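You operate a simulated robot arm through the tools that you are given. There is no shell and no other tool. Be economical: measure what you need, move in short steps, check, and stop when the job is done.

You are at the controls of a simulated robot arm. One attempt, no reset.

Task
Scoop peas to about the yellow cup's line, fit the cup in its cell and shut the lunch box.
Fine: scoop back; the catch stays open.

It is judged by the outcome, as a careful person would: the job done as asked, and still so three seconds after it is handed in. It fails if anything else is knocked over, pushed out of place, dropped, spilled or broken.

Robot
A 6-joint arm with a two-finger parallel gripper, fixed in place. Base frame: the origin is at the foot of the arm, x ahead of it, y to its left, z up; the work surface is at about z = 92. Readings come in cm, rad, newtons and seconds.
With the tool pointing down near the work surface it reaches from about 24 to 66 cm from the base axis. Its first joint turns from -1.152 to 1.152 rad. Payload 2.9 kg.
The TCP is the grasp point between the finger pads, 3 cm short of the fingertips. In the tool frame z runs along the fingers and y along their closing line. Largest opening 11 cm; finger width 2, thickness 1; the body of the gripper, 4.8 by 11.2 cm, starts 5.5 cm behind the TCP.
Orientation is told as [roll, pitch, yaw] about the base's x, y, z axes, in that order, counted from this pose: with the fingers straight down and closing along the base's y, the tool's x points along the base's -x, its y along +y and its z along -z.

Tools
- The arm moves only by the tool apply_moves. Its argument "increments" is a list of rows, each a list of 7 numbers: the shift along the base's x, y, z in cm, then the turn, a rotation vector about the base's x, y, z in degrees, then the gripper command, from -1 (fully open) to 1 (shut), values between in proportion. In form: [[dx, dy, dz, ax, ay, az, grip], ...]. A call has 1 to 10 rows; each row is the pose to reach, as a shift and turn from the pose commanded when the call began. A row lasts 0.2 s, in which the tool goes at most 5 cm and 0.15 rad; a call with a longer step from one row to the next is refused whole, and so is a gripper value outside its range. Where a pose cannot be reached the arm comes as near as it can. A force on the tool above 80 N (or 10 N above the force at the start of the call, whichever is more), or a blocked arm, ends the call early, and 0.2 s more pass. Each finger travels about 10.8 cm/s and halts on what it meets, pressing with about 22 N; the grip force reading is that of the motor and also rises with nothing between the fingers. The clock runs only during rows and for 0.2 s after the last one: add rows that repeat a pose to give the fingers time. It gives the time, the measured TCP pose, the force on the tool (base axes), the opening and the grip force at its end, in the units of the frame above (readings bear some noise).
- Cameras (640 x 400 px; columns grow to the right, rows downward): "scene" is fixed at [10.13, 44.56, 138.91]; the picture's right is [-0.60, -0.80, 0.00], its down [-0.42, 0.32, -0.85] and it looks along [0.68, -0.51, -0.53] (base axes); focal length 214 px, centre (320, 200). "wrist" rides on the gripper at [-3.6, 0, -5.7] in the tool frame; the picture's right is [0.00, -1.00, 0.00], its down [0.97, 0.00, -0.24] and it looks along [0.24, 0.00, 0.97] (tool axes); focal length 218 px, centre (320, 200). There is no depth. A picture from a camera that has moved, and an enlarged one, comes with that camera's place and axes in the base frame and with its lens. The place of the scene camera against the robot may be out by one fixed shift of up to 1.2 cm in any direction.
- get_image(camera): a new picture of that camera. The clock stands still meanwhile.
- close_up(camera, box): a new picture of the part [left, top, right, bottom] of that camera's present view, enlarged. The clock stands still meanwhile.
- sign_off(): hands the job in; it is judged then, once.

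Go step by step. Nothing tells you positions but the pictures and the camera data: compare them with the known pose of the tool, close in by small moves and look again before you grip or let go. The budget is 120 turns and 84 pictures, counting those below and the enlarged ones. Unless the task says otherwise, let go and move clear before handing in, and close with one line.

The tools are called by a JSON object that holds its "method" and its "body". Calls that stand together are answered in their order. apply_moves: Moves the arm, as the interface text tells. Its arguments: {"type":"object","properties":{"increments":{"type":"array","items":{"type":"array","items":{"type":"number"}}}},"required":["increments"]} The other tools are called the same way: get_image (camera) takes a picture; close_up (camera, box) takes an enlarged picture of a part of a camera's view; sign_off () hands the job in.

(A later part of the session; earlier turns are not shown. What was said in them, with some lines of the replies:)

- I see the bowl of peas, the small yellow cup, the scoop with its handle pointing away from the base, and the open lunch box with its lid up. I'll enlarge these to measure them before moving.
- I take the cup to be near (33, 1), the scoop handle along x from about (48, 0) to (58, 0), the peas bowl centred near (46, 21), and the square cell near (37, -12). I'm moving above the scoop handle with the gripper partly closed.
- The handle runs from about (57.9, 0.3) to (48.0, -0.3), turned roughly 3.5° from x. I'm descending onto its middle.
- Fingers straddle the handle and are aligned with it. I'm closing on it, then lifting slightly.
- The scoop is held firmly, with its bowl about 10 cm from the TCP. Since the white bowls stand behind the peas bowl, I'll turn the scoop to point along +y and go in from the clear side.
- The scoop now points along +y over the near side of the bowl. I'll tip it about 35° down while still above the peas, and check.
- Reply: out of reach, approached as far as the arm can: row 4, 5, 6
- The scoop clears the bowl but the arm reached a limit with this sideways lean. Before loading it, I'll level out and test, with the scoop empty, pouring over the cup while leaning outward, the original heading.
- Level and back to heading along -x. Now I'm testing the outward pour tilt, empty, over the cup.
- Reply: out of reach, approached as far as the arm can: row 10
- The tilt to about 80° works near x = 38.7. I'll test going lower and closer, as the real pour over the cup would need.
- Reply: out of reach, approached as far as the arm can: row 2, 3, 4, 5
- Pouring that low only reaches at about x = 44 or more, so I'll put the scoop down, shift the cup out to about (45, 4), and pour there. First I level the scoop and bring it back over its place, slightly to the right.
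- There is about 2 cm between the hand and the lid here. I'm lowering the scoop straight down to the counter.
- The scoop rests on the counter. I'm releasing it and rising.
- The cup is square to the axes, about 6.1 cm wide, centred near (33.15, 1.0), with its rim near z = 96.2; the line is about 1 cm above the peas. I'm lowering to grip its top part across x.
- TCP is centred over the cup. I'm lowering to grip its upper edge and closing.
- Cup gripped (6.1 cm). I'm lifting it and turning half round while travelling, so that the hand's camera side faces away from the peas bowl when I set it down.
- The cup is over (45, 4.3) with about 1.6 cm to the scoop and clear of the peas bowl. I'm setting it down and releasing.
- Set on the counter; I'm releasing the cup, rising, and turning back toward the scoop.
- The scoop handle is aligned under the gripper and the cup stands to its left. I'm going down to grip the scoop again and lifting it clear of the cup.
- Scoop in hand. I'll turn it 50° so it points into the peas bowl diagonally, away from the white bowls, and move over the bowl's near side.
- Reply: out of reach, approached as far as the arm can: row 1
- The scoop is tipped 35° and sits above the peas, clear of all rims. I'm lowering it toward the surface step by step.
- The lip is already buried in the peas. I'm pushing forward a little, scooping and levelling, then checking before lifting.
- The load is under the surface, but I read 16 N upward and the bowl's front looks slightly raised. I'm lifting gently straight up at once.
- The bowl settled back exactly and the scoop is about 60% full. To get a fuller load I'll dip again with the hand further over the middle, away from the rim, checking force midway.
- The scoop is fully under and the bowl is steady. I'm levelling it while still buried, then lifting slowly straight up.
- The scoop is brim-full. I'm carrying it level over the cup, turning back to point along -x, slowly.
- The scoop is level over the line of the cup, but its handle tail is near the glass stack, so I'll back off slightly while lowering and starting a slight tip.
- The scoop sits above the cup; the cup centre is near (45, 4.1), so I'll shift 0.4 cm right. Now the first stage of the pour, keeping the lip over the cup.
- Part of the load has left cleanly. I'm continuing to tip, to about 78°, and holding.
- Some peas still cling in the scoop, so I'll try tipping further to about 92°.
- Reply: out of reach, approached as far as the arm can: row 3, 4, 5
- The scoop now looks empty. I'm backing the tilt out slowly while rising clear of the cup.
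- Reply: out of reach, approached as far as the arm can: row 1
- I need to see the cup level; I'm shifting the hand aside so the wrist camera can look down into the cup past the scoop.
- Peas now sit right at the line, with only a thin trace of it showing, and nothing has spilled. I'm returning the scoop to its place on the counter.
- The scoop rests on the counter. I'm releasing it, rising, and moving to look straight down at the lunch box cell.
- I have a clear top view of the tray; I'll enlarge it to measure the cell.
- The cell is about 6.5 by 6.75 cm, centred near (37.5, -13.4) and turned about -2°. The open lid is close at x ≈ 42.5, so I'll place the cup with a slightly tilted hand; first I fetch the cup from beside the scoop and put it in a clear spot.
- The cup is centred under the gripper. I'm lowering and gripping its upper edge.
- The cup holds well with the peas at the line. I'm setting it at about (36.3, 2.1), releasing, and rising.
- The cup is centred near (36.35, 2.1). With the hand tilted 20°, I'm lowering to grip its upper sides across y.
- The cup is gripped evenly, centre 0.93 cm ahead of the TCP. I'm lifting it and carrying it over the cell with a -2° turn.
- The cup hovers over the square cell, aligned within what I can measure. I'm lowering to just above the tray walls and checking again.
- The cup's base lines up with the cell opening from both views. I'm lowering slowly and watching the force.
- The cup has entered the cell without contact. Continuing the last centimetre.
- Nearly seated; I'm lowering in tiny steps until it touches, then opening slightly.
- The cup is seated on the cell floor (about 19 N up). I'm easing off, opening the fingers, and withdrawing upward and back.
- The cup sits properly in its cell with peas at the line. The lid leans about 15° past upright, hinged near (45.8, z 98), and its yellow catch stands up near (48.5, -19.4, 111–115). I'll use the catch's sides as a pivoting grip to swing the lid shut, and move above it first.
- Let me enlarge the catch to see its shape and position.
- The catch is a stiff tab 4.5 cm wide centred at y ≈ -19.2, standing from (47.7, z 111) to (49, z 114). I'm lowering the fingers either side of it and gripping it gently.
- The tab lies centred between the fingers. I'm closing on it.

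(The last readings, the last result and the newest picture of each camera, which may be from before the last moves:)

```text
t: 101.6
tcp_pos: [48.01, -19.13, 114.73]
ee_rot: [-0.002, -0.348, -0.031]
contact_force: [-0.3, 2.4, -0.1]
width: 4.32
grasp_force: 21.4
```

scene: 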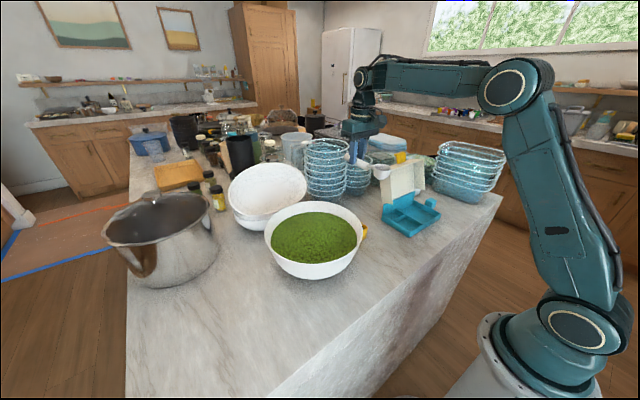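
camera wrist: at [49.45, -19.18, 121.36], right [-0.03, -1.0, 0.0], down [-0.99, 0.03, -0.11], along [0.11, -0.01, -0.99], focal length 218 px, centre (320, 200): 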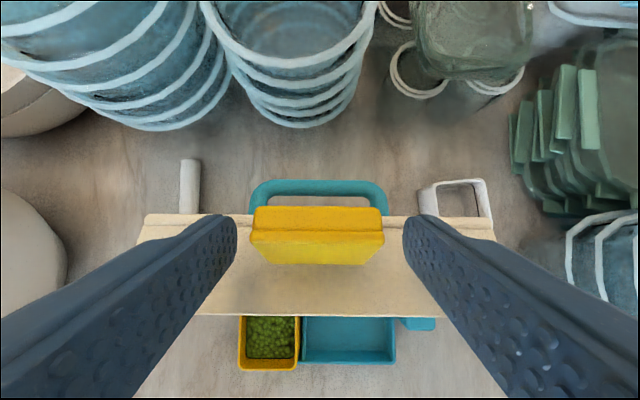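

The catch is held. I'm starting the swing: the first 30° of arc about the hinge, watching the force.

{"method": "apply_moves", "body": {"increments": [[-0.65, 0.02, 0.1, 0, 0, 0, 0.6], [-1.29, 0.04, 0.18, 0, 0, 0, 0.6], [-2.6, 0.09, 0.25, 0, 0, 0, 0.6], [-3.9, 0.13, 0.2, 0, 0, 0, 0.6], [-5.19, 0.18, 0.04, 0, 0, 0, 0.6]]}}

{"method": "close_up", "body": {"camera": "scene", "box": [350, 120, 460, 245]}}

```text
t: 102.8
tcp_pos: [42.83, -19.03, 114.81]
ee_rot: [0.0, -0.351, -0.032]
contact_force: [0.9, 0.7, 0.6]
width: 4.34
grasp_force: 21.8
```

```text
3.20 times, centred on (405, 182) of scene
camera zoom: at [10.14, 44.56, 138.9], right [-0.6, -0.8, 0.0], down [-0.42, 0.32, -0.85], along [0.68, -0.51, -0.53], focal length 686 px, centre (48, 256)
```

zoom: 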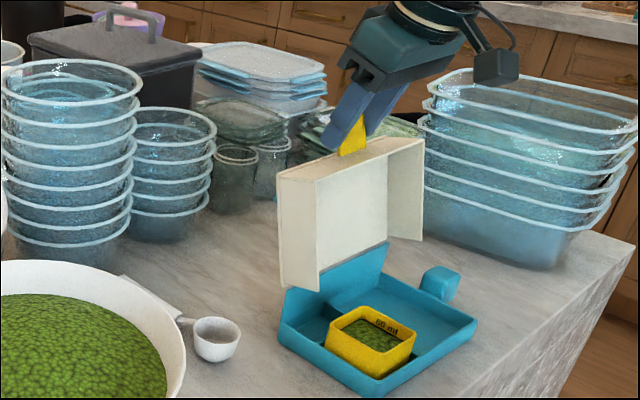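

The lid follows smoothly with almost no force. I'm continuing the arc to about 60°.

{"method": "apply_moves", "body": {"increments": [[-1.28, 0.04, -0.27, 0, 0, 0, 0.6], [-2.52, 0.09, -0.66, 0, 0, 0, 0.6], [-3.73, 0.13, -1.15, 0, 0, 0, 0.6], [-4.89, 0.17, -1.74, 0, 0, 0, 0.6], [-6.0, 0.21, -2.43, 0, 0, 0, 0.6], [-7.04, 0.25, -3.22, 0, 0, 0, 0.6], [-8.01, 0.28, -4.1, 0, 0, 0, 0.6], [-8.9, 0.31, -5.05, 0, 0, 0, 0.6]]}}

{"method": "close_up", "body": {"camera": "scene", "box": [350, 120, 460, 245]}}

```text
t: 104.6
tcp_pos: [33.95, -18.65, 109.84]
ee_rot: [-0.002, -0.351, -0.031]
contact_force: [1.0, -2.3, 6.4]
width: 4.36
grasp_force: 22.1
```

```text
3.20 times, centred on (405, 182) of scene
camera zoom: at [10.13, 44.56, 138.91], right [-0.6, -0.8, 0.0], down [-0.42, 0.32, -0.85], along [0.68, -0.51, -0.53], focal length 686 px, centre (48, 256)
```

zoom: 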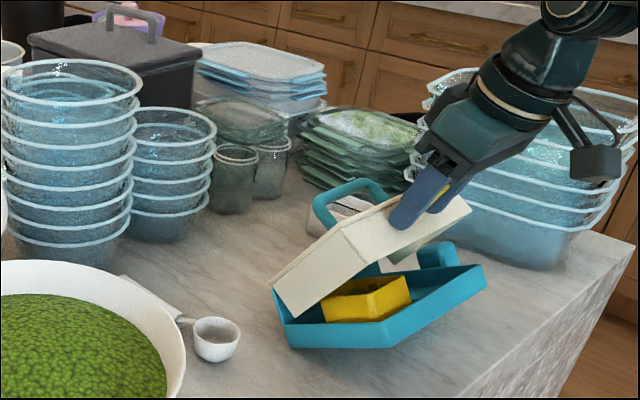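

The box itself has come up off the counter with the lid, which is not what I want. I'm stopping to look closely before moving further.

{"method": "close_up", "body": {"camera": "scene", "box": [385, 165, 445, 235]}}

{"method": "get_image", "body": {"camera": "wrist"}}

```text
5.71 times, centred on (415, 200) of scene
camera zoom: at [10.13, 44.56, 138.91], right [-0.6, -0.8, 0.0], down [-0.42, 0.32, -0.85], along [0.68, -0.51, -0.53], focal length 1226 px, centre (-223, 200)
```

zoom: 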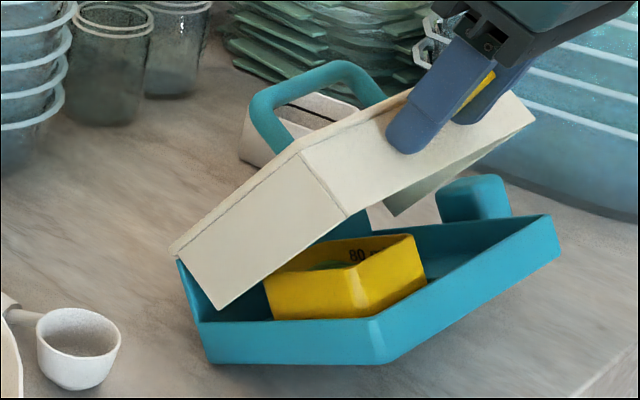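

```text
7 pictures are left
camera wrist: at [35.32, -18.7, 116.42], right [-0.03, -1.0, 0.0], down [-0.99, 0.03, -0.11], along [0.11, -0.01, -0.99], focal length 218 px, centre (320, 200)
```

wrist: 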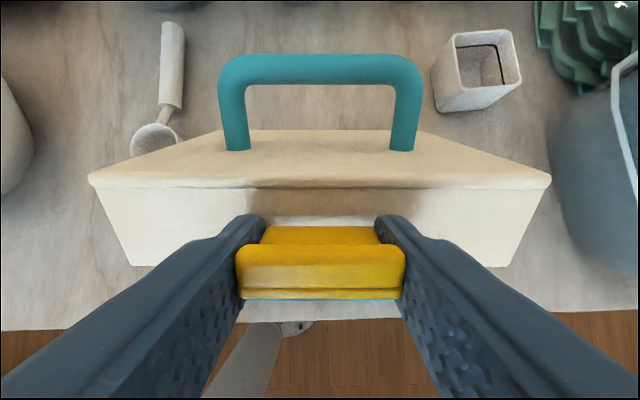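

The hinge is stiff, so the light box was dragged about 6 cm toward me and tipped back onto its rear edge, with the lid now only about 20° from the tray. I'll ease the tray's front down along an arc about its rear edge, straightening the hand as I go.

{"method": "apply_moves", "body": {"increments": [[-0.6, 0, -0.2, 0, 2, 0, 0.6], [-1.24, 0.03, -0.43, 0, 4, 0, 0.6], [-1.85, 0.05, -0.7, 0, 6, 0, 0.6], [-2.44, 0.07, -1.0, 0, 8, 0, 0.6], [-3.0, 0.1, -1.33, 0, 10, 0, 0.6], [-3.58, 0.12, -1.66, 0, 12, 0, 0.6]]}}

{"method": "close_up", "body": {"camera": "scene", "box": [380, 150, 480, 250]}}

```text
t: 106.0
tcp_pos: [30.43, -18.65, 108.12]
ee_rot: [-0.008, -0.139, -0.029]
contact_force: [0.2, 3.4, 6.5]
width: 4.37
grasp_force: 22.5
```

```text
4.00 times, centred on (430, 200) of scene
camera zoom: at [10.13, 44.58, 138.9], right [-0.6, -0.8, 0.0], down [-0.42, 0.32, -0.85], along [0.68, -0.51, -0.53], focal length 858 px, centre (-120, 200)
```

zoom: 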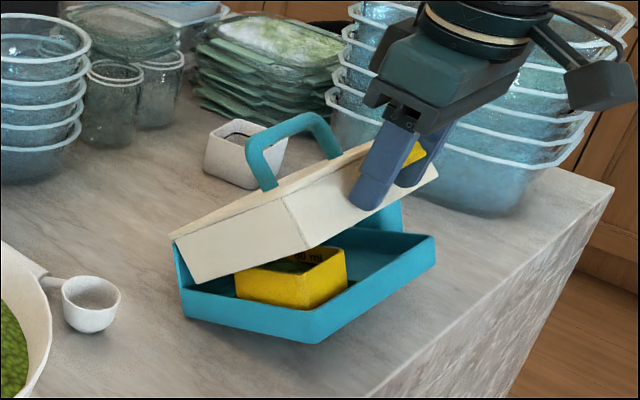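

The tray's front is coming down as intended and the cup is still upright in its cell. I'm continuing to lower, nudging the box back slightly as it settles.

{"method": "apply_moves", "body": {"increments": [[-0.4, 0, -0.5, 0, 1.5, 0, 0.6], [-0.7, 0, -1.1, 0, 3, 0, 0.6], [-1.0, 0, -1.7, 0, 4.5, 0, 0.6], [-1.2, 0, -2.3, 0, 6, 0, 0.6], [-1.4, 0, -3.0, 0, 7, 0, 0.6], [-1.5, 0, -3.7, 0, 8, 0, 0.6]]}}

{"method": "close_up", "body": {"camera": "scene", "box": [380, 150, 480, 250]}}

```text
t: 107.4
tcp_pos: [28.74, -18.61, 104.42]
ee_rot: [-0.013, 0.0, -0.028]
contact_force: [-0.9, 1.4, 4.6]
width: 4.39
grasp_force: 22.0
```

```text
4.00 times, centred on (430, 200) of scene
camera zoom: at [10.13, 44.57, 138.9], right [-0.6, -0.8, 0.0], down [-0.42, 0.32, -0.85], along [0.68, -0.51, -0.53], focal length 858 px, centre (-120, 200)
```

zoom: 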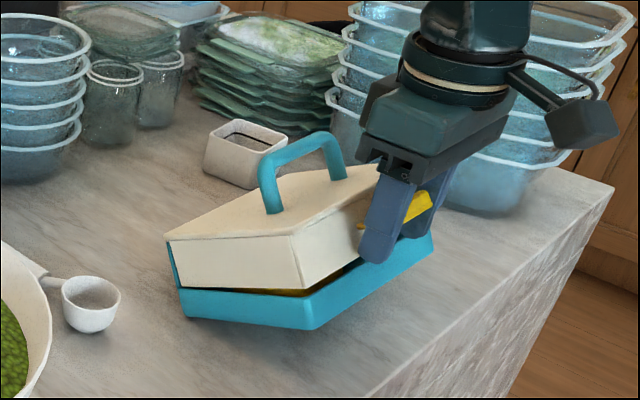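

The lid is now nearly shut onto the tray, and the pair is still tipped front-up about 20°. I'm lowering both together to the counter.

{"method": "apply_moves", "body": {"increments": [[-0.3, 0, -0.5, 0, 0, 0, 0.6], [-0.6, 0, -1.0, 0, 0, 0, 0.6], [-0.9, 0, -1.5, 0, 0, 0, 0.6], [-1.1, 0, -2.0, 0, 0, 0, 0.6], [-1.3, 0, -2.5, 0, 0, 0, 0.6]]}}

{"method": "close_up", "body": {"camera": "scene", "box": [380, 150, 480, 250]}}

```text
t: 108.6
tcp_pos: [27.65, -18.57, 102.0]
ee_rot: [-0.012, 0.001, -0.028]
contact_force: [-4.2, 0.5, 5.6]
width: 4.37
grasp_force: 22.0
```

```text
4.00 times, centred on (430, 200) of scene
camera zoom: at [10.12, 44.57, 138.9], right [-0.6, -0.8, 0.0], down [-0.42, 0.32, -0.85], along [0.68, -0.51, -0.53], focal length 858 px, centre (-120, 200)
```

zoom: 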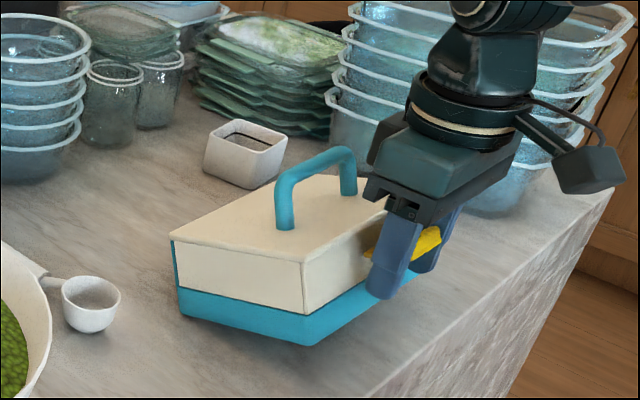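

The lid is closed on the tray, which is nearly level. I'm lowering the remaining 2 cm in small steps.

{"method": "apply_moves", "body": {"increments": [[-0.3, 0, -0.4, 0, 0, 0, 0.6], [-0.5, 0, -0.8, 0, 0, 0, 0.6], [-0.7, 0, -1.2, 0, 0, 0, 0.6], [-0.8, 0, -1.5, 0, 0, 0, 0.6]]}}

{"method": "apply_moves", "body": {"increments": [[-0.15, 0, -0.4, 0, 0, 0, 0.6], [-0.25, 0, -0.8, 0, 0, 0, 0.6], [-0.25, 0, -0.8, 0, 0, 0, 0.6]]}}

```text
t: 109.6
tcp_pos: [26.73, -18.52, 100.36]
ee_rot: [-0.012, 0.0, -0.03]
contact_force: [-4.0, 0.4, 6.6]
width: 4.35
grasp_force: 21.9
```

```text
t: 110.4
tcp_pos: [26.51, -18.51, 99.53]
ee_rot: [-0.013, 0.001, -0.032]
contact_force: [-2.5, 0.0, 4.4]
width: 4.34
grasp_force: 22.7
```

Force is still steady at about 4–5 N. I'll check the box's attitude.

{"method": "close_up", "body": {"camera": "scene", "box": [380, 150, 480, 250]}}

```text
4.00 times, centred on (430, 200) of scene
camera zoom: at [10.12, 44.57, 138.91], right [-0.6, -0.8, 0.0], down [-0.42, 0.32, -0.85], along [0.68, -0.51, -0.53], focal length 858 px, centre (-120, 200)
```

zoom: 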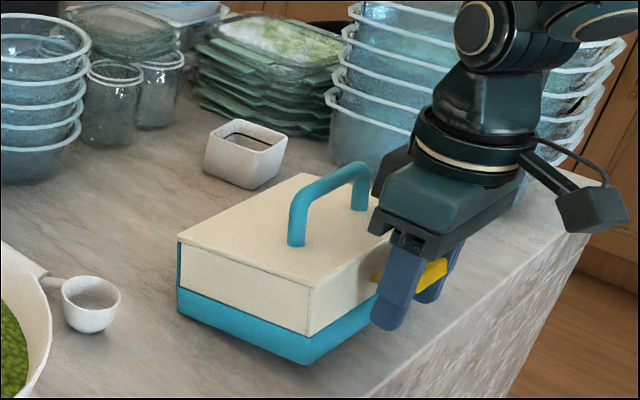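

The front is still about 2 cm up. I'm continuing down in small steps and watching for contact.

{"method": "apply_moves", "body": {"increments": [[-0.1, 0, -0.4, 0, 0, 0, 0.6], [-0.15, 0, -0.8, 0, 0, 0, 0.6], [-0.2, 0, -1.2, 0, 0, 0, 0.6]]}}

{"method": "apply_moves", "body": {"increments": [[-0.05, 0, -0.3, 0, 0, 0, 0.6], [-0.05, 0, -0.6, 0, 0, 0, 0.6]]}}

{"method": "apply_moves", "body": {"increments": [[0, 0, -0.2, 0, 0, 0, 0.6], [0, 0, -0.4, 0, 0, 0, 0.6]]}}

```text
t: 111.2
tcp_pos: [26.4, -18.46, 98.47]
ee_rot: [-0.015, -0.001, -0.03]
contact_force: [-3.5, 0.0, 5.2]
width: 4.35
grasp_force: 21.7
```

```text
t: 111.8
tcp_pos: [26.41, -18.53, 97.91]
ee_rot: [-0.014, -0.001, -0.029]
contact_force: [-1.8, 0.0, 3.6]
width: 4.39
grasp_force: 21.8
```

```text
t: 112.4
tcp_pos: [26.22, -18.52, 97.34]
ee_rot: [-0.015, -0.002, -0.029]
contact_force: [-2.2, -0.5, 3.9]
width: 4.37
grasp_force: 22.3
```

Close to flat now; a few more tiny steps until the force rises.

{"method": "apply_moves", "body": {"increments": [[0, 0, -0.2, 0, 0, 0, 0.6], [0, 0, -0.3, 0, 0, 0, 0.6], [0, 0, -0.3, 0, 0, 0, 0.6]]}}

{"method": "apply_moves", "body": {"increments": [[0, 0, -0.2, 0, 0, 0, 0.6], [0, 0, -0.3, 0, 0, 0, 0.6], [0, 0, -0.3, 0, 0, 0, 0.6]]}}

```text
t: 113.2
tcp_pos: [26.22, -18.61, 97.19]
ee_rot: [-0.013, 0.0, -0.031]
contact_force: [-3.0, -0.2, 3.3]
width: 4.35
grasp_force: 21.8
```

```text
t: 114.0
tcp_pos: [26.34, -18.56, 96.64]
ee_rot: [-0.013, 0.001, -0.03]
contact_force: [-3.5, -1.7, 4.0]
width: 4.35
grasp_force: 21.9
```

No sharp contact yet; I'll check once more.

{"method": "close_up", "body": {"camera": "scene", "box": [370, 150, 470, 260]}}

```text
3.64 times, centred on (420, 205) of scene
camera zoom: at [10.12, 44.57, 138.91], right [-0.6, -0.8, 0.0], down [-0.42, 0.32, -0.85], along [0.68, -0.51, -0.53], focal length 780 px, centre (-44, 182)
```

zoom: 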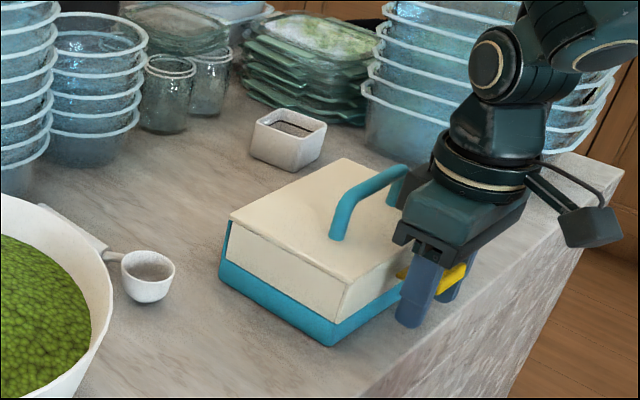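

The box is about 0.8 cm from flat, with its front at x ≈ 29, safely on the counter. I'm lowering the last bit.

{"method": "apply_moves", "body": {"increments": [[0, 0, -0.25, 0, 0, 0, 0.6], [0, 0, -0.5, 0, 0, 0, 0.6], [0, 0, -0.5, 0, 0, 0, 0.6]]}}

{"method": "apply_moves", "body": {"increments": [[0, 0, -0.2, 0, 0, 0, 0.6], [0, 0, -0.4, 0, 0, 0, 0.6], [0, 0, -0.4, 0, 0, 0, 0.6]]}}

```text
t: 114.8
tcp_pos: [26.28, -18.61, 96.39]
ee_rot: [-0.014, -0.001, -0.029]
contact_force: [-1.5, 3.9, 16.4]
width: 4.36
grasp_force: 22.5
```

```text
t: 115.6
tcp_pos: [26.26, -18.7, 95.99]
ee_rot: [-0.014, -0.002, -0.03]
contact_force: [1.1, 2.3, 15.3]
width: 4.39
grasp_force: 21.4
```

The box is now flat on the counter (15 N contact). While still holding the catch I'll ease off and slide the closed box back toward its original place.

{"method": "apply_moves", "body": {"increments": [[0, 0, 0.3, 0, 0, 0, 0.6], [0.5, 0, 0.3, 0, 0, 0, 0.6], [1.1, -0.04, 0.3, 0, 0, 0, 0.6], [1.7, -0.06, 0.3, 0, 0, 0, 0.6], [2.3, -0.08, 0.3, 0, 0, 0, 0.6], [2.9, -0.1, 0.3, 0, 0, 0, 0.6], [3.5, -0.12, 0.3, 0, 0, 0, 0.6], [4.1, -0.14, 0.3, 0, 0, 0, 0.6], [4.5, -0.16, 0.3, 0, 0, 0, 0.6], [4.5, -0.16, 0.2, 0, 0, 0, 0.6]]}}

```text
t: 117.8
tcp_pos: [30.69, -18.77, 96.11]
ee_rot: [-0.013, -0.001, -0.031]
contact_force: [-1.8, -0.2, 0.0]
width: 4.35
grasp_force: 22.0
```

The box slid back with little force. I'm opening the fingers and rising straight up clear of the box.

{"method": "apply_moves", "body": {"increments": [[0, 0, 0, 0, 0, 0, 0.2], [0, 0, 0, 0, 0, 0, -0.1], [0, 0, 0, 0, 0, 0, -0.3], [0, 0, 0, 0, 0, 0, -0.3], [-0.5, 0, 2, 0, 0, 0, -0.3], [-1, 0, 5, 0, 0, 0, -0.3], [-1, 0, 9, 0, 0, 0, -0.3], [-1, 0, 13, 0, 0, 0, -0.3], [-1, 0, 17, 0, 0, 0, -0.3], [-1, 0, 21, 0, 0, 0, -0.3]]}}

{"method": "get_image", "body": {"camera": "scene"}}

```text
t: 120.0
tcp_pos: [29.76, -18.83, 117.29]
ee_rot: [-0.012, 0.0, -0.03]
contact_force: [0.5, -1.0, -0.3]
width: 7.15
grasp_force: 0.1
```

```text
1 pictures are left
```

scene: 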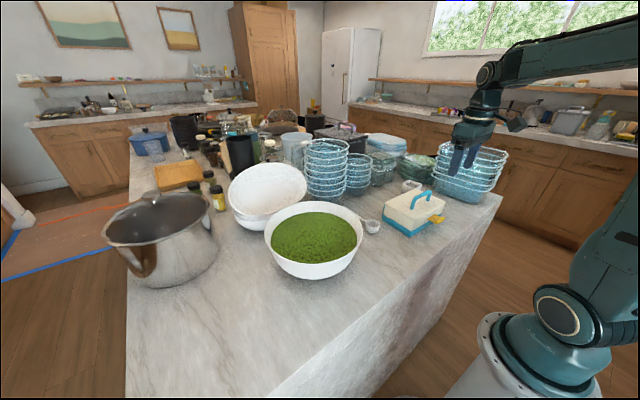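

The box stands flat and shut near its original place with the arm clear. One last close look to confirm the lid is fully down.

{"method": "close_up", "body": {"camera": "scene", "box": [350, 170, 460, 250]}}

```text
5.00 times, centred on (405, 210) of scene
camera zoom: at [10.13, 44.57, 138.91], right [-0.6, -0.8, 0.0], down [-0.42, 0.32, -0.85], along [0.68, -0.51, -0.53], focal length 1072 px, centre (-105, 150)
```

zoom: 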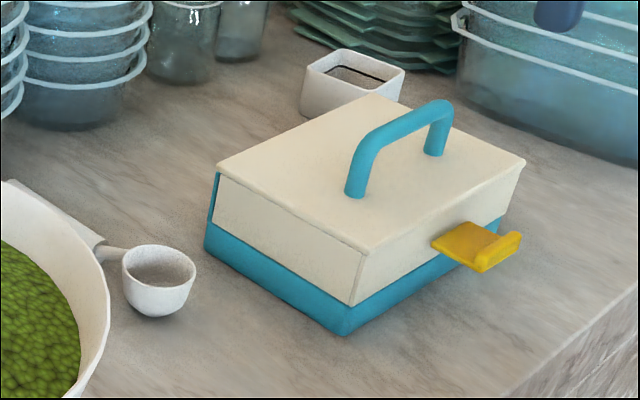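

The lid is fully down with the catch open, the box sits flat, the scoop is back on the counter, and no spilled peas are visible. I'm handing in.

{"method": "sign_off", "body": {}}

```text
The job is handed in.
```

The yellow cup is filled to about its line and sits in its cell, and the lunch box is shut with its catch open. The lid's stiff hinge dragged and tipped the box while closing, so I slid it back to near its original spot. I couldn't see inside again once it was shut, so the cup's final state after that tilt is unchecked. The scoop is back on the counter, about 2.6 cm from where it started.
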